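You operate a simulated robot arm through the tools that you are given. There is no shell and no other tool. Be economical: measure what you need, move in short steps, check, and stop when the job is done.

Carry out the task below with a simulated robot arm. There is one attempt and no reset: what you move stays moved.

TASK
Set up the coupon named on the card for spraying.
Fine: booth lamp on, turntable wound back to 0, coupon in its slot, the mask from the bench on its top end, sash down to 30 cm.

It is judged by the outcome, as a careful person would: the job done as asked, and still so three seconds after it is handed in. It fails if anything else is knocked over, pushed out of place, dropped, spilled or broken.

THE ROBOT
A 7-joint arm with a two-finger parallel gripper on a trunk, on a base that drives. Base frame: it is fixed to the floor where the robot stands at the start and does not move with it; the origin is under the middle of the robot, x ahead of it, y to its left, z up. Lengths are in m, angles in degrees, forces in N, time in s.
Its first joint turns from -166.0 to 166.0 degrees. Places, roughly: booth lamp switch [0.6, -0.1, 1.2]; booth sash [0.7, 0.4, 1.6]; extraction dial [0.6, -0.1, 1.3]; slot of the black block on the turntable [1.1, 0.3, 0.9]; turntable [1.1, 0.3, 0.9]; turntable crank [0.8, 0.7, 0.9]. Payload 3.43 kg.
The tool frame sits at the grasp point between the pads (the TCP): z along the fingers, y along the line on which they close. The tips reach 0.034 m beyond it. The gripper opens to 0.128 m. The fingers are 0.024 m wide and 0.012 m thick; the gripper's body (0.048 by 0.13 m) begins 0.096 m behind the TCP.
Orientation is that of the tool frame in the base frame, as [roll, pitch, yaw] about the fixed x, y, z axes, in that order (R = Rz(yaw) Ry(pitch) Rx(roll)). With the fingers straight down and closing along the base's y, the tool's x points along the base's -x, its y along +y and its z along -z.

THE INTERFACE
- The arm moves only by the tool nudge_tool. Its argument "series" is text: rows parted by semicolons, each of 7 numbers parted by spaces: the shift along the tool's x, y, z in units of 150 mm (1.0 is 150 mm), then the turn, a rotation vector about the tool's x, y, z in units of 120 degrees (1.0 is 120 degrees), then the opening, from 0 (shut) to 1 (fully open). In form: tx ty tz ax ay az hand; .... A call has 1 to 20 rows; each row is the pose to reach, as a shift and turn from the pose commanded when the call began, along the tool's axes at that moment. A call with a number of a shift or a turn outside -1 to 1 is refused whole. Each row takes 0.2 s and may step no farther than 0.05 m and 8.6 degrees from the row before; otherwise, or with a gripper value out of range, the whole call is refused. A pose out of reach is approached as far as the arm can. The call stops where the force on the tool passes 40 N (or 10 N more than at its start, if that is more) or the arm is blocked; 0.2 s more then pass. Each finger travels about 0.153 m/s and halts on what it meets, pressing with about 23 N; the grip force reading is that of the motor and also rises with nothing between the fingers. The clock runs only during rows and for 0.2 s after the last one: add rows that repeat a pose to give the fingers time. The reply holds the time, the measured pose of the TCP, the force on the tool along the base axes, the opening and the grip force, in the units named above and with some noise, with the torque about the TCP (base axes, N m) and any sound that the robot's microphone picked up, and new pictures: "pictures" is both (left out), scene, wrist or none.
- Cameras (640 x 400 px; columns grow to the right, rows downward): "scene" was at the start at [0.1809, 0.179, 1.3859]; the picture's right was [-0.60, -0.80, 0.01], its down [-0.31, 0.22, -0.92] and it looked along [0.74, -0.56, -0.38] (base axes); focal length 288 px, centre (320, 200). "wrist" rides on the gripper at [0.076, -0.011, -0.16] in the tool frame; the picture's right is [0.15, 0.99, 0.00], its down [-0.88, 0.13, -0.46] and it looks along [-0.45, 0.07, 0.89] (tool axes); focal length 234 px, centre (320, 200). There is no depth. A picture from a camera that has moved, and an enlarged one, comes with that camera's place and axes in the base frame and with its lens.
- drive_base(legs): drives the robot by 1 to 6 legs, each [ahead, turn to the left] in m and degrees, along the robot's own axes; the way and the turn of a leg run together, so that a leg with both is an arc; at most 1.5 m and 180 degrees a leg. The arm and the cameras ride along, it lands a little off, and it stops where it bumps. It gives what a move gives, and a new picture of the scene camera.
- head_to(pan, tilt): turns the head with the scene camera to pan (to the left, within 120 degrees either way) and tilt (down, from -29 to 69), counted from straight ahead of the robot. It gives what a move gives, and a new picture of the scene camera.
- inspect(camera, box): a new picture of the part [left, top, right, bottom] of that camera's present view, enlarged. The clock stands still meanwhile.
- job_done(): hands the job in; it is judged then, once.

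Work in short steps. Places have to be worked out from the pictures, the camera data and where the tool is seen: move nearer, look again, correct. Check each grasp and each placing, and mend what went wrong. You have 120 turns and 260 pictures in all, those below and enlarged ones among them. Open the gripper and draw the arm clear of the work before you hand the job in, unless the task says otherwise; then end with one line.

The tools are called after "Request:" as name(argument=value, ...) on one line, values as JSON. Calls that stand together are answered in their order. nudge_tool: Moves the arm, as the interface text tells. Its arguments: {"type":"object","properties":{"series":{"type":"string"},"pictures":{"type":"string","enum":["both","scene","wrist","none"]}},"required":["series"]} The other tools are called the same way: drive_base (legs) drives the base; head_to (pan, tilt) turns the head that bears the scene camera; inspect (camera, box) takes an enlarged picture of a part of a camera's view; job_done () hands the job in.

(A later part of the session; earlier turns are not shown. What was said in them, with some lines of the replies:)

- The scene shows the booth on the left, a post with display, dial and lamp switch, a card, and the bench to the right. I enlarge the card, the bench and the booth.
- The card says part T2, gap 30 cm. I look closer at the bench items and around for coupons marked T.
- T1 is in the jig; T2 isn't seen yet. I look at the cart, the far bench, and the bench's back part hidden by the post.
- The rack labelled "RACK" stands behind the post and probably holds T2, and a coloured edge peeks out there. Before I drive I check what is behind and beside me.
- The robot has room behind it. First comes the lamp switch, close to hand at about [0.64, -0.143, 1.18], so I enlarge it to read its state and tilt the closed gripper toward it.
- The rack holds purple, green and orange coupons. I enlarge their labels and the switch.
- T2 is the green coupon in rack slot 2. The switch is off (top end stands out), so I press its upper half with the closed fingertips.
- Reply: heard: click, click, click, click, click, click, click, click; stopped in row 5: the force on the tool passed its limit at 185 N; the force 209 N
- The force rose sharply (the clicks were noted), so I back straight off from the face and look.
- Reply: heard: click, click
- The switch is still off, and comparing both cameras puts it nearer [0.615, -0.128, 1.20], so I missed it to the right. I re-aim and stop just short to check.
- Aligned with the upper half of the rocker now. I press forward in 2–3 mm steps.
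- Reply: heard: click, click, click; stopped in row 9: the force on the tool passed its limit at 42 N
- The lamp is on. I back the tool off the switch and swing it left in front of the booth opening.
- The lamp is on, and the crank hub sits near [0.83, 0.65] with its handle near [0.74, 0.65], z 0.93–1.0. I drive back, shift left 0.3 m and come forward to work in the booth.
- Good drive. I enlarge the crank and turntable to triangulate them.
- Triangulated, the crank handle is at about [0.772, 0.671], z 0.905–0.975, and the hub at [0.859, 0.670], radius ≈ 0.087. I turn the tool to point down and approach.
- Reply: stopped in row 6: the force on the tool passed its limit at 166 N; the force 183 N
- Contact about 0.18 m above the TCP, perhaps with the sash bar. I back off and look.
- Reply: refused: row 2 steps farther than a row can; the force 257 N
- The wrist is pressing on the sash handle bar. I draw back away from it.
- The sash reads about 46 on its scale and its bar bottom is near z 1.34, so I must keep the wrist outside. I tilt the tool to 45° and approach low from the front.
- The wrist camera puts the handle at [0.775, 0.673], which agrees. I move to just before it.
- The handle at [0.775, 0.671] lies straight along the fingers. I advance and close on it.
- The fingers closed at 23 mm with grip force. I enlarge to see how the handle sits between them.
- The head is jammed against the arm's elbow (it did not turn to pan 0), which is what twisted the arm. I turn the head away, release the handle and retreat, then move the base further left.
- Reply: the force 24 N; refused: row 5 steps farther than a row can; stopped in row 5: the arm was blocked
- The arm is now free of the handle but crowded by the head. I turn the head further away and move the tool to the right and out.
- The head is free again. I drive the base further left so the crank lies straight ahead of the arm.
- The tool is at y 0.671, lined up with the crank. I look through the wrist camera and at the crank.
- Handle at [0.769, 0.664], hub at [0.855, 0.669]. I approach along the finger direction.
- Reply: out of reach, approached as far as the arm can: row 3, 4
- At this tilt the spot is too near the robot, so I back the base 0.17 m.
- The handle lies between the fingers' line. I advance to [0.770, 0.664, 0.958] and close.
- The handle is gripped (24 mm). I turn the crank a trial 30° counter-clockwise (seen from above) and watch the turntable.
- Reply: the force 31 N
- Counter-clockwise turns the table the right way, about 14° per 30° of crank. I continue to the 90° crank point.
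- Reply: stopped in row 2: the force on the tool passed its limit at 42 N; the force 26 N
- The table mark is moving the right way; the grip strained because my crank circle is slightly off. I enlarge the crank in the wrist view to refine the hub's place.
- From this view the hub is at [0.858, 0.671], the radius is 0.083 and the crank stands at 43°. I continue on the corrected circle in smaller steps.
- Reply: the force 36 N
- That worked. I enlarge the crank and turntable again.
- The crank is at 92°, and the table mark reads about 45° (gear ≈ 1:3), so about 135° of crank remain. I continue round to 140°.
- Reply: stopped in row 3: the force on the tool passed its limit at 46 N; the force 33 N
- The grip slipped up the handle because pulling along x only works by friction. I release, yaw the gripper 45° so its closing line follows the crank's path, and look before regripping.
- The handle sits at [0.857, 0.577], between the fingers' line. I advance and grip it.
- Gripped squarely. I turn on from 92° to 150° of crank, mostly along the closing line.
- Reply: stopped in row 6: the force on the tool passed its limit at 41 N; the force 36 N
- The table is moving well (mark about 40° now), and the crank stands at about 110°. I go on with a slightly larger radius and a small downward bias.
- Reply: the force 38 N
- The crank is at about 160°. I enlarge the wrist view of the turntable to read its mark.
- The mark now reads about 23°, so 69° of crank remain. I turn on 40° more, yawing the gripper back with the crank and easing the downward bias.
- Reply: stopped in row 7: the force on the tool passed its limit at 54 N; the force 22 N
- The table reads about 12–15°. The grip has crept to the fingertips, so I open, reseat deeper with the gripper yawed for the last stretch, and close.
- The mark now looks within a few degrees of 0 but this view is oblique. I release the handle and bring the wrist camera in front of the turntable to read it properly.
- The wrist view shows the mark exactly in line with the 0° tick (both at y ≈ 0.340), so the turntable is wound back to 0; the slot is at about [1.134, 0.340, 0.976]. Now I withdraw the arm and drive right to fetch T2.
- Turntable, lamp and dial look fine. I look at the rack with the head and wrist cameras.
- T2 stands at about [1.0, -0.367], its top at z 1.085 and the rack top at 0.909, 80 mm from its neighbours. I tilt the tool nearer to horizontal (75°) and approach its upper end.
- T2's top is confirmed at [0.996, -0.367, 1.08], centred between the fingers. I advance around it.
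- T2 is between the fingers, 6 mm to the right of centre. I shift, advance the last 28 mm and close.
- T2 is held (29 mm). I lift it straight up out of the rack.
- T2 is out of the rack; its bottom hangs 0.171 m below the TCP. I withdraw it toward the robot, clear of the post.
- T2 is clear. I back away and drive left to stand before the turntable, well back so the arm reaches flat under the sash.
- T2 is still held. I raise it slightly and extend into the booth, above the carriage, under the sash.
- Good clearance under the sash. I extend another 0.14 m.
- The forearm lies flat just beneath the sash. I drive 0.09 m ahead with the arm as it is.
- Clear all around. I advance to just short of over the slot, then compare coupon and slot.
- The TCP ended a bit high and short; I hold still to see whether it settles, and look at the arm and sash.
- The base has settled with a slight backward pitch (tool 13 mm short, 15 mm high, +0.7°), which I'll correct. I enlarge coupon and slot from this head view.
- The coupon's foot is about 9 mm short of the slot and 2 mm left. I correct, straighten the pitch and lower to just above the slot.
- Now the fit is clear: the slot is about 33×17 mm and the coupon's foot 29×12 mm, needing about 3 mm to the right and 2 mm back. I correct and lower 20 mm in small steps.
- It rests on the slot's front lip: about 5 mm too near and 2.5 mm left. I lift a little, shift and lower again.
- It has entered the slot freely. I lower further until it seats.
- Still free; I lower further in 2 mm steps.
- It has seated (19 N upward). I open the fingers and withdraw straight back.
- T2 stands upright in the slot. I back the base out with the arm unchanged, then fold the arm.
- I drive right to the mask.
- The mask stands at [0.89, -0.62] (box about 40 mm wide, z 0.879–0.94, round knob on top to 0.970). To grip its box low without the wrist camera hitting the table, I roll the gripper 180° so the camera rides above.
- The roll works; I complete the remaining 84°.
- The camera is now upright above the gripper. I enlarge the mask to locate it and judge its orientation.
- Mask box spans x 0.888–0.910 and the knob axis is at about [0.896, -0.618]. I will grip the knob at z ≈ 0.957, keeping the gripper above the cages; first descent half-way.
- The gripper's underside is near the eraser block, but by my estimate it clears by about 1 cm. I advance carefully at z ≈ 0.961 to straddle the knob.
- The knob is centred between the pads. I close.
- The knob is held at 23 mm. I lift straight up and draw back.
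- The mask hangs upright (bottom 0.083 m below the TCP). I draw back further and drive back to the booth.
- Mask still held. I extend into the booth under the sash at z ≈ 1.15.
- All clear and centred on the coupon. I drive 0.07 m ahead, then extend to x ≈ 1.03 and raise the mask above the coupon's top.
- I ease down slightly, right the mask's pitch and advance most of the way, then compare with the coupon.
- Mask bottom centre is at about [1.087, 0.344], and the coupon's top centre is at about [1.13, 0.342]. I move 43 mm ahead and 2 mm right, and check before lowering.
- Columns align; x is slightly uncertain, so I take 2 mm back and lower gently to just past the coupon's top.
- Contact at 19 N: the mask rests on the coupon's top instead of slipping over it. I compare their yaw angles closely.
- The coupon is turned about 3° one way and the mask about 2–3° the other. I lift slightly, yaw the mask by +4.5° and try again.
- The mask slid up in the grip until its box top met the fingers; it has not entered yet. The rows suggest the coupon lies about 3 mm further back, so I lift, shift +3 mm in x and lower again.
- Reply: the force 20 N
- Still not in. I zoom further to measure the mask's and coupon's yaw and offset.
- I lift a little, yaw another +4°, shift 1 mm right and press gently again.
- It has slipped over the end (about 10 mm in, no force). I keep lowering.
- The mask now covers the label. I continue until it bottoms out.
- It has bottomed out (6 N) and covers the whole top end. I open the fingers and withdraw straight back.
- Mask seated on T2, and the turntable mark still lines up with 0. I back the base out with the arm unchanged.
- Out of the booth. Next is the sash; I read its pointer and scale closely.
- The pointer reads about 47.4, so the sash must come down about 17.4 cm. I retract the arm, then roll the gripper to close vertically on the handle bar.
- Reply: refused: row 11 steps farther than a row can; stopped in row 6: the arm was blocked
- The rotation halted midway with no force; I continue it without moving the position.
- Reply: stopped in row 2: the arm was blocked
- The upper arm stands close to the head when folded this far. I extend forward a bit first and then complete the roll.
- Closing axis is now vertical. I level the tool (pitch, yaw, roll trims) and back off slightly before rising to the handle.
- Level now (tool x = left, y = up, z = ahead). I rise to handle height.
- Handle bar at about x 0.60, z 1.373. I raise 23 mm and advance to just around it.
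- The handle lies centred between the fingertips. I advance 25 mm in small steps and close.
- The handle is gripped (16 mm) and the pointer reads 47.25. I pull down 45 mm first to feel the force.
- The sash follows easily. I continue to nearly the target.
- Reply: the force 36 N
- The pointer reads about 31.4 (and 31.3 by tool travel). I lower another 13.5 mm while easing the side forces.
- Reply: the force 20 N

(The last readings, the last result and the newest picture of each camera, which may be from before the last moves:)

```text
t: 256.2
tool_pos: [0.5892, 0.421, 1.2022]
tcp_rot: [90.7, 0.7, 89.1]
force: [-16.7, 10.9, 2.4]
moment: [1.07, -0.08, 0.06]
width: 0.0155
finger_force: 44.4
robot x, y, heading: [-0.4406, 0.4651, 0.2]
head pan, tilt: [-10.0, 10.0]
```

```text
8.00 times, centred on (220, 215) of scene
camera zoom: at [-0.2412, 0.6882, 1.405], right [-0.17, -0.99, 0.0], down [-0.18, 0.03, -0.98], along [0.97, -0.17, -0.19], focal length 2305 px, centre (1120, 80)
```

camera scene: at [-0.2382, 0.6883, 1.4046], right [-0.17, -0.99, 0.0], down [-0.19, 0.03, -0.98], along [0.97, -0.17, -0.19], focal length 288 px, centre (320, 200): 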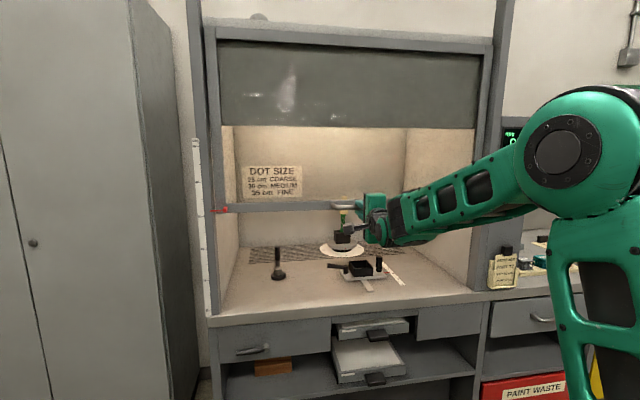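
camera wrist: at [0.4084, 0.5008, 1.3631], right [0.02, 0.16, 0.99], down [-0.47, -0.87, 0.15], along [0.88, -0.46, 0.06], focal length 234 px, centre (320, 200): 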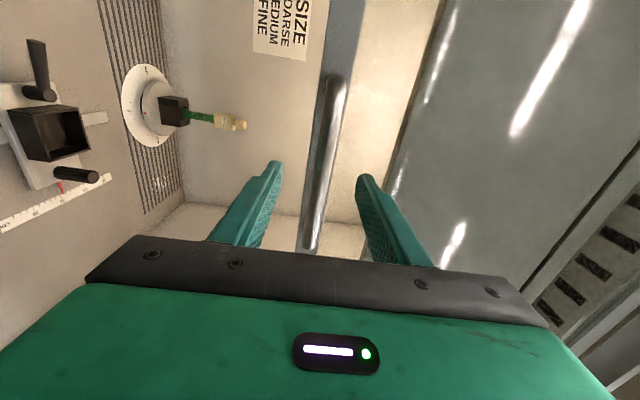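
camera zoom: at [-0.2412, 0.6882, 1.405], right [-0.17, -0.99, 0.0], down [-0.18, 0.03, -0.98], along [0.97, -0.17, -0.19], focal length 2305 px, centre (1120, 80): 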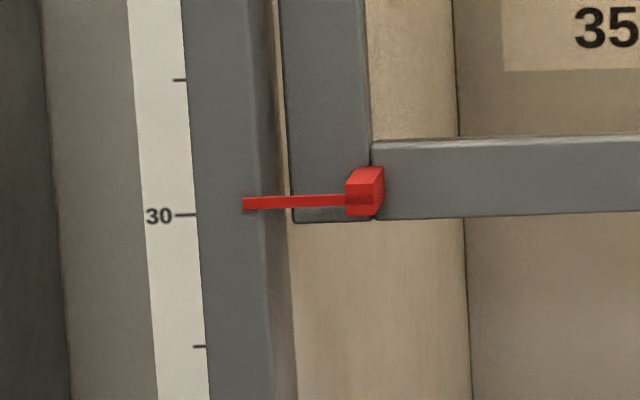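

Pointer about 30.0–30.3 depending on parallax. I release the handle, back off and view the pointer level with the wrist camera to settle it.

Request:
nudge_tool(series="0 0 0 0 0 0 0.2; 0 0 0 0 0 0 0.5; 0 0 0 0 0 0 0.5; 0 0 -0.2 0 0 0 0.5; 0 0 -0.5 0 0 0 0.5; 0 0 -0.8 0 0 0 0.5", pictures="none")

Request:
nudge_tool(series="0 0 0 0 0.07 0 0.5; 0 0 0 0 0.14 0 0.5; 0 0 0 0 0.21 0 0.5; 0 0 0 0 0.28 0 0.5; 0 0 0 0 0.35 0 0.5; 0 0 0 0 0.42 0 0.5; 0 0 0 0 0.48 0 0.5", pictures="both")

```text
t: 257.6
tool_pos: [0.4704, 0.4216, 1.2044]
tcp_rot: [90.8, 0.7, 89.1]
force: [0.3, -0.2, -0.7]
moment: [-0.03, -0.07, 0.0]
width: 0.0641
finger_force: 0.0
robot x, y, heading: [-0.438, 0.4676, 0.3]
head pan, tilt: [-10.0, 10.0]
```

```text
t: 259.2
tool_pos: [0.4693, 0.4221, 1.2059]
tcp_rot: [91.0, -0.1, 146.9]
force: [-0.6, 1.5, 0.7]
moment: [-0.07, 0.06, -0.08]
width: 0.0638
finger_force: 0.1
robot x, y, heading: [-0.4377, 0.47, 0.4]
head pan, tilt: [-10.0, 10.0]
camera scene: at [-0.2404, 0.688, 1.405], right [-0.17, -0.99, 0.0], down [-0.18, 0.03, -0.98], along [0.97, -0.17, -0.19], focal length 288 px, centre (320, 200)
camera wrist: at [0.3189, 0.3304, 1.1976], right [-0.11, 0.09, 0.99], down [0.49, -0.86, 0.14], along [0.86, 0.5, 0.05], focal length 234 px, centre (320, 200)
```

scene: 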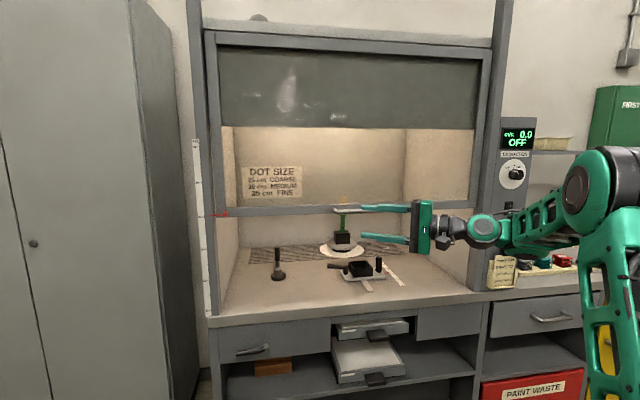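
wrist: 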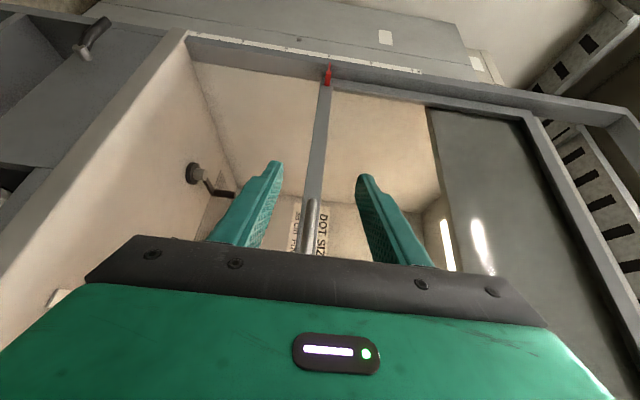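

The sash stays put, and the wrist camera sees pointer and scale at nearly their own height. I enlarge that.

Request:
inspect(camera="wrist", box=[290, 45, 370, 95])

Request:
inspect(camera="scene", box=[195, 190, 245, 240])

```text
8.00 times, centred on (330, 70) of wrist
camera zoom: at [0.3189, 0.3304, 1.1976], right [-0.11, 0.09, 0.99], down [0.49, -0.86, 0.14], along [0.86, 0.5, 0.05], focal length 1873 px, centre (240, 1240)
```

zoom: 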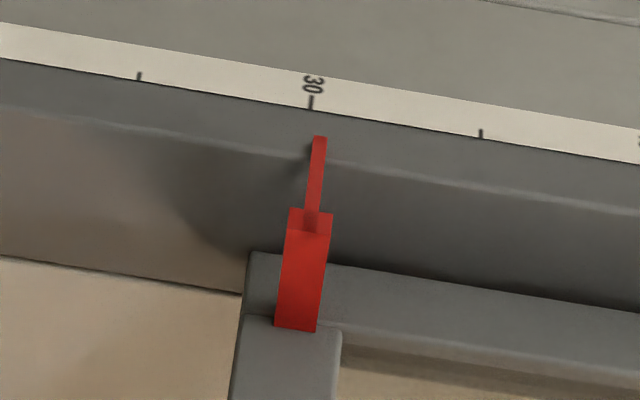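

```text
8.00 times, centred on (220, 215) of scene
camera zoom: at [-0.2404, 0.688, 1.405], right [-0.17, -0.99, 0.0], down [-0.18, 0.03, -0.98], along [0.97, -0.17, -0.19], focal length 2305 px, centre (1120, 80)
```

zoom: 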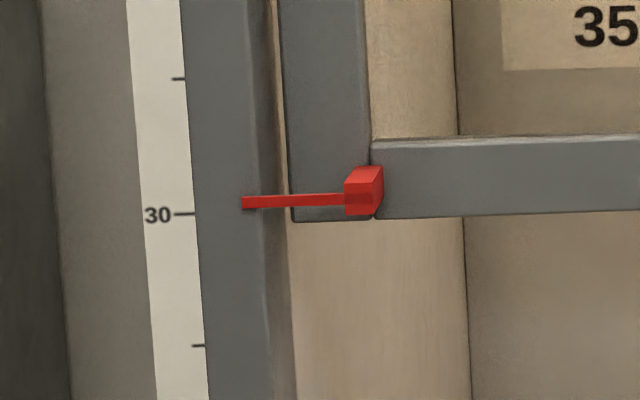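

The pointer reads about 30.35 in both views, so I regrip and lower 3.5 mm more. First I rotate back.

Request:
nudge_tool(series="0 0 0 0 -0.07 0 0.5; 0 0 0 0 -0.14 0 0.5; 0 0 0 0 -0.21 0 0.5; 0 0 0 0 -0.28 0 0.5; 0 0 0 0 -0.35 0 0.5; 0 0 0 0 -0.42 0 0.5; 0 0 0 0 -0.48 0 0.5", pictures="none")

Request:
nudge_tool(series="0 0 0.2 0 0 0 0.5; 0 0 0.4 0 0 0 0.5; 0 0 0.6 0 0 0 0.5; 0 0 0.7 0 0 0 0.5; 0 0 0.785 0 0 0 0.5; 0 0 0.785 0 0 0 0.2; 0 0 0.785 0 0 0 0.05; 0 0 0.785 0 0 0 0.05; 0 0 0.785 0 0 0 0.05", pictures="none")

```text
t: 260.8
tool_pos: [0.4696, 0.4223, 1.2044]
tcp_rot: [90.8, 0.7, 89.2]
force: [-0.1, -1.0, 0.4]
moment: [0.0, 0.02, 0.05]
width: 0.0641
finger_force: 0.0
robot x, y, heading: [-0.4355, 0.4681, 0.3]
head pan, tilt: [-10.0, 10.0]
```

```text
t: 262.8
tool_pos: [0.5889, 0.4196, 1.2034]
tcp_rot: [90.7, 0.7, 89.1]
force: [2.7, -0.9, 0.1]
moment: [1.08, -0.05, 0.05]
width: 0.0157
finger_force: 45.0
robot x, y, heading: [-0.4362, 0.4688, 0.4]
head pan, tilt: [-10.0, 10.0]
```

Gripped again at z 1.2034. I lower 4 mm and check the pointer.

Request:
nudge_tool(series="0 -0.013 0 0 0 0 0.05; 0 -0.026 0 0 0 0 0.05; 0 -0.026 0 0 0 0 0.05", pictures="none")

Request:
inspect(camera="scene", box=[195, 190, 245, 240])

```text
t: 263.6
tool_pos: [0.5877, 0.4194, 1.1989]
tcp_rot: [90.8, 0.7, 89.1]
force: [9.4, -0.8, 2.6]
moment: [1.03, -0.04, 0.04]
width: 0.0158
finger_force: 44.5
robot x, y, heading: [-0.436, 0.4691, 0.4]
head pan, tilt: [-10.0, 10.0]
```

```text
8.00 times, centred on (220, 215) of scene
camera zoom: at [-0.2397, 0.6876, 1.4049], right [-0.17, -0.99, 0.0], down [-0.18, 0.03, -0.98], along [0.97, -0.17, -0.19], focal length 2305 px, centre (1120, 80)
```

zoom: 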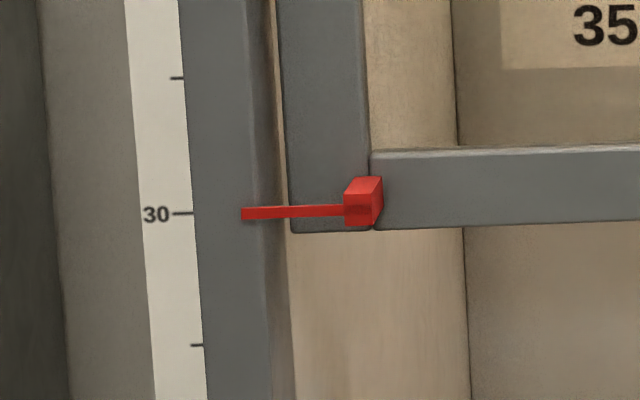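

The pointer is at 30 (29.9–30.0). I release, back off, and make a final check.

Request:
nudge_tool(series="0 0 0 0 0 0 0.2; 0 0 0 0 0 0 0.5; 0 0 0 0 0 0 0.5; 0 0 -0.2 0 0 0 0.5; 0 0 -0.5 0 0 0 0.5; 0 0 -0.8 0 0 0 0.5", pictures="none")

Request:
drive_base(legs=[[-0.08, 0]])

Request:
inspect(camera="scene", box=[190, 180, 430, 330])

Request:
inspect(camera="scene", box=[320, 190, 380, 270])

```text
t: 265.0
tool_pos: [0.4679, 0.4214, 1.2005]
tcp_rot: [90.8, 0.7, 89.1]
force: [0.3, 0.2, -0.4]
moment: [-0.04, -0.06, 0.03]
width: 0.0638
finger_force: 0.0
robot x, y, heading: [-0.4371, 0.4714, 0.3]
head pan, tilt: [-10.0, 10.0]
```

```text
t: 266.0
tool_pos: [0.388, 0.4213, 1.2012]
tcp_rot: [90.8, 0.7, 89.2]
force: [-0.5, -0.3, -0.2]
moment: [0.0, -0.02, -0.01]
width: 0.0639
finger_force: 0.1
robot x, y, heading: [-0.5137, 0.4702, 0.6]
head pan, tilt: [-10.0, 10.0]
camera scene: at [-0.3209, 0.6873, 1.405], right [-0.17, -0.99, 0.0], down [-0.18, 0.03, -0.98], along [0.97, -0.17, -0.19], focal length 288 px, centre (320, 200)
```

scene: 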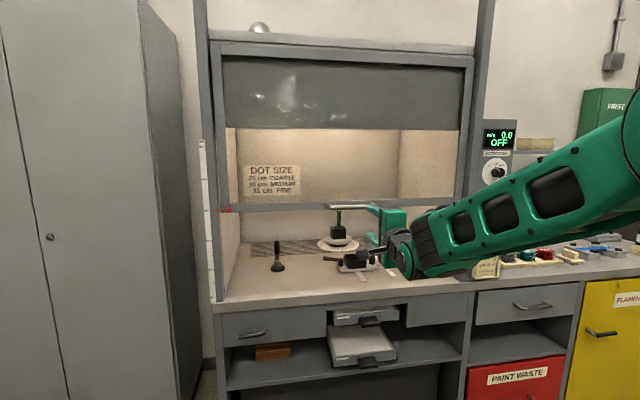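

```text
2.67 times, centred on (310, 255) of scene
camera zoom: at [-0.3209, 0.6873, 1.405], right [-0.17, -0.99, 0.0], down [-0.18, 0.03, -0.98], along [0.97, -0.17, -0.19], focal length 768 px, centre (347, 53)
```

zoom: 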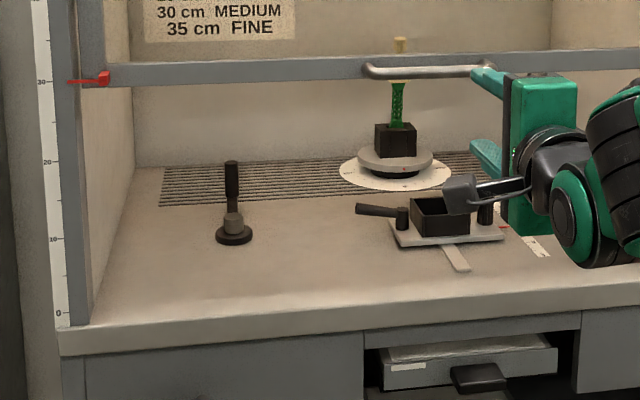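

```text
5.00 times, centred on (350, 230) of scene
camera zoom: at [-0.3209, 0.6873, 1.405], right [-0.17, -0.99, 0.0], down [-0.18, 0.03, -0.98], along [0.97, -0.17, -0.19], focal length 1440 px, centre (170, 50)
5 turns are left
```

zoom: 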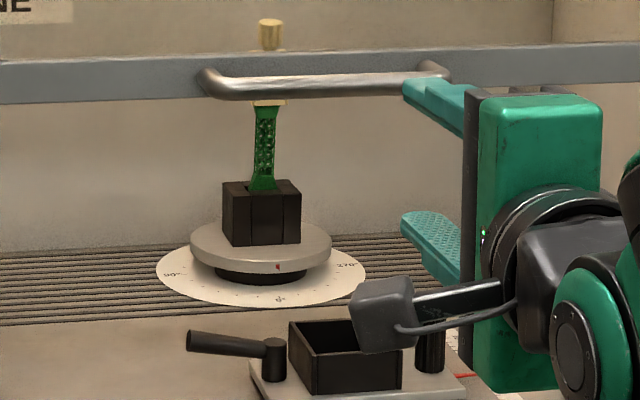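

Everything is in place: lamp on, mark at 0, T2 in its slot with the mask on, sash at 30, extraction still off, gripper open and clear. I hand it in.

Request:
job_done()

```text
The job is handed in.
```

The T2 coupon is set up for spraying: lamp on, turntable at 0 (within about 1°), T2 in its slot with the mask on its top end, and sash at 30 cm. On the way I pressed the first lamp-switch attempt too hard (about 190 N) and bumped the sash bar once, and saw no damage from either.
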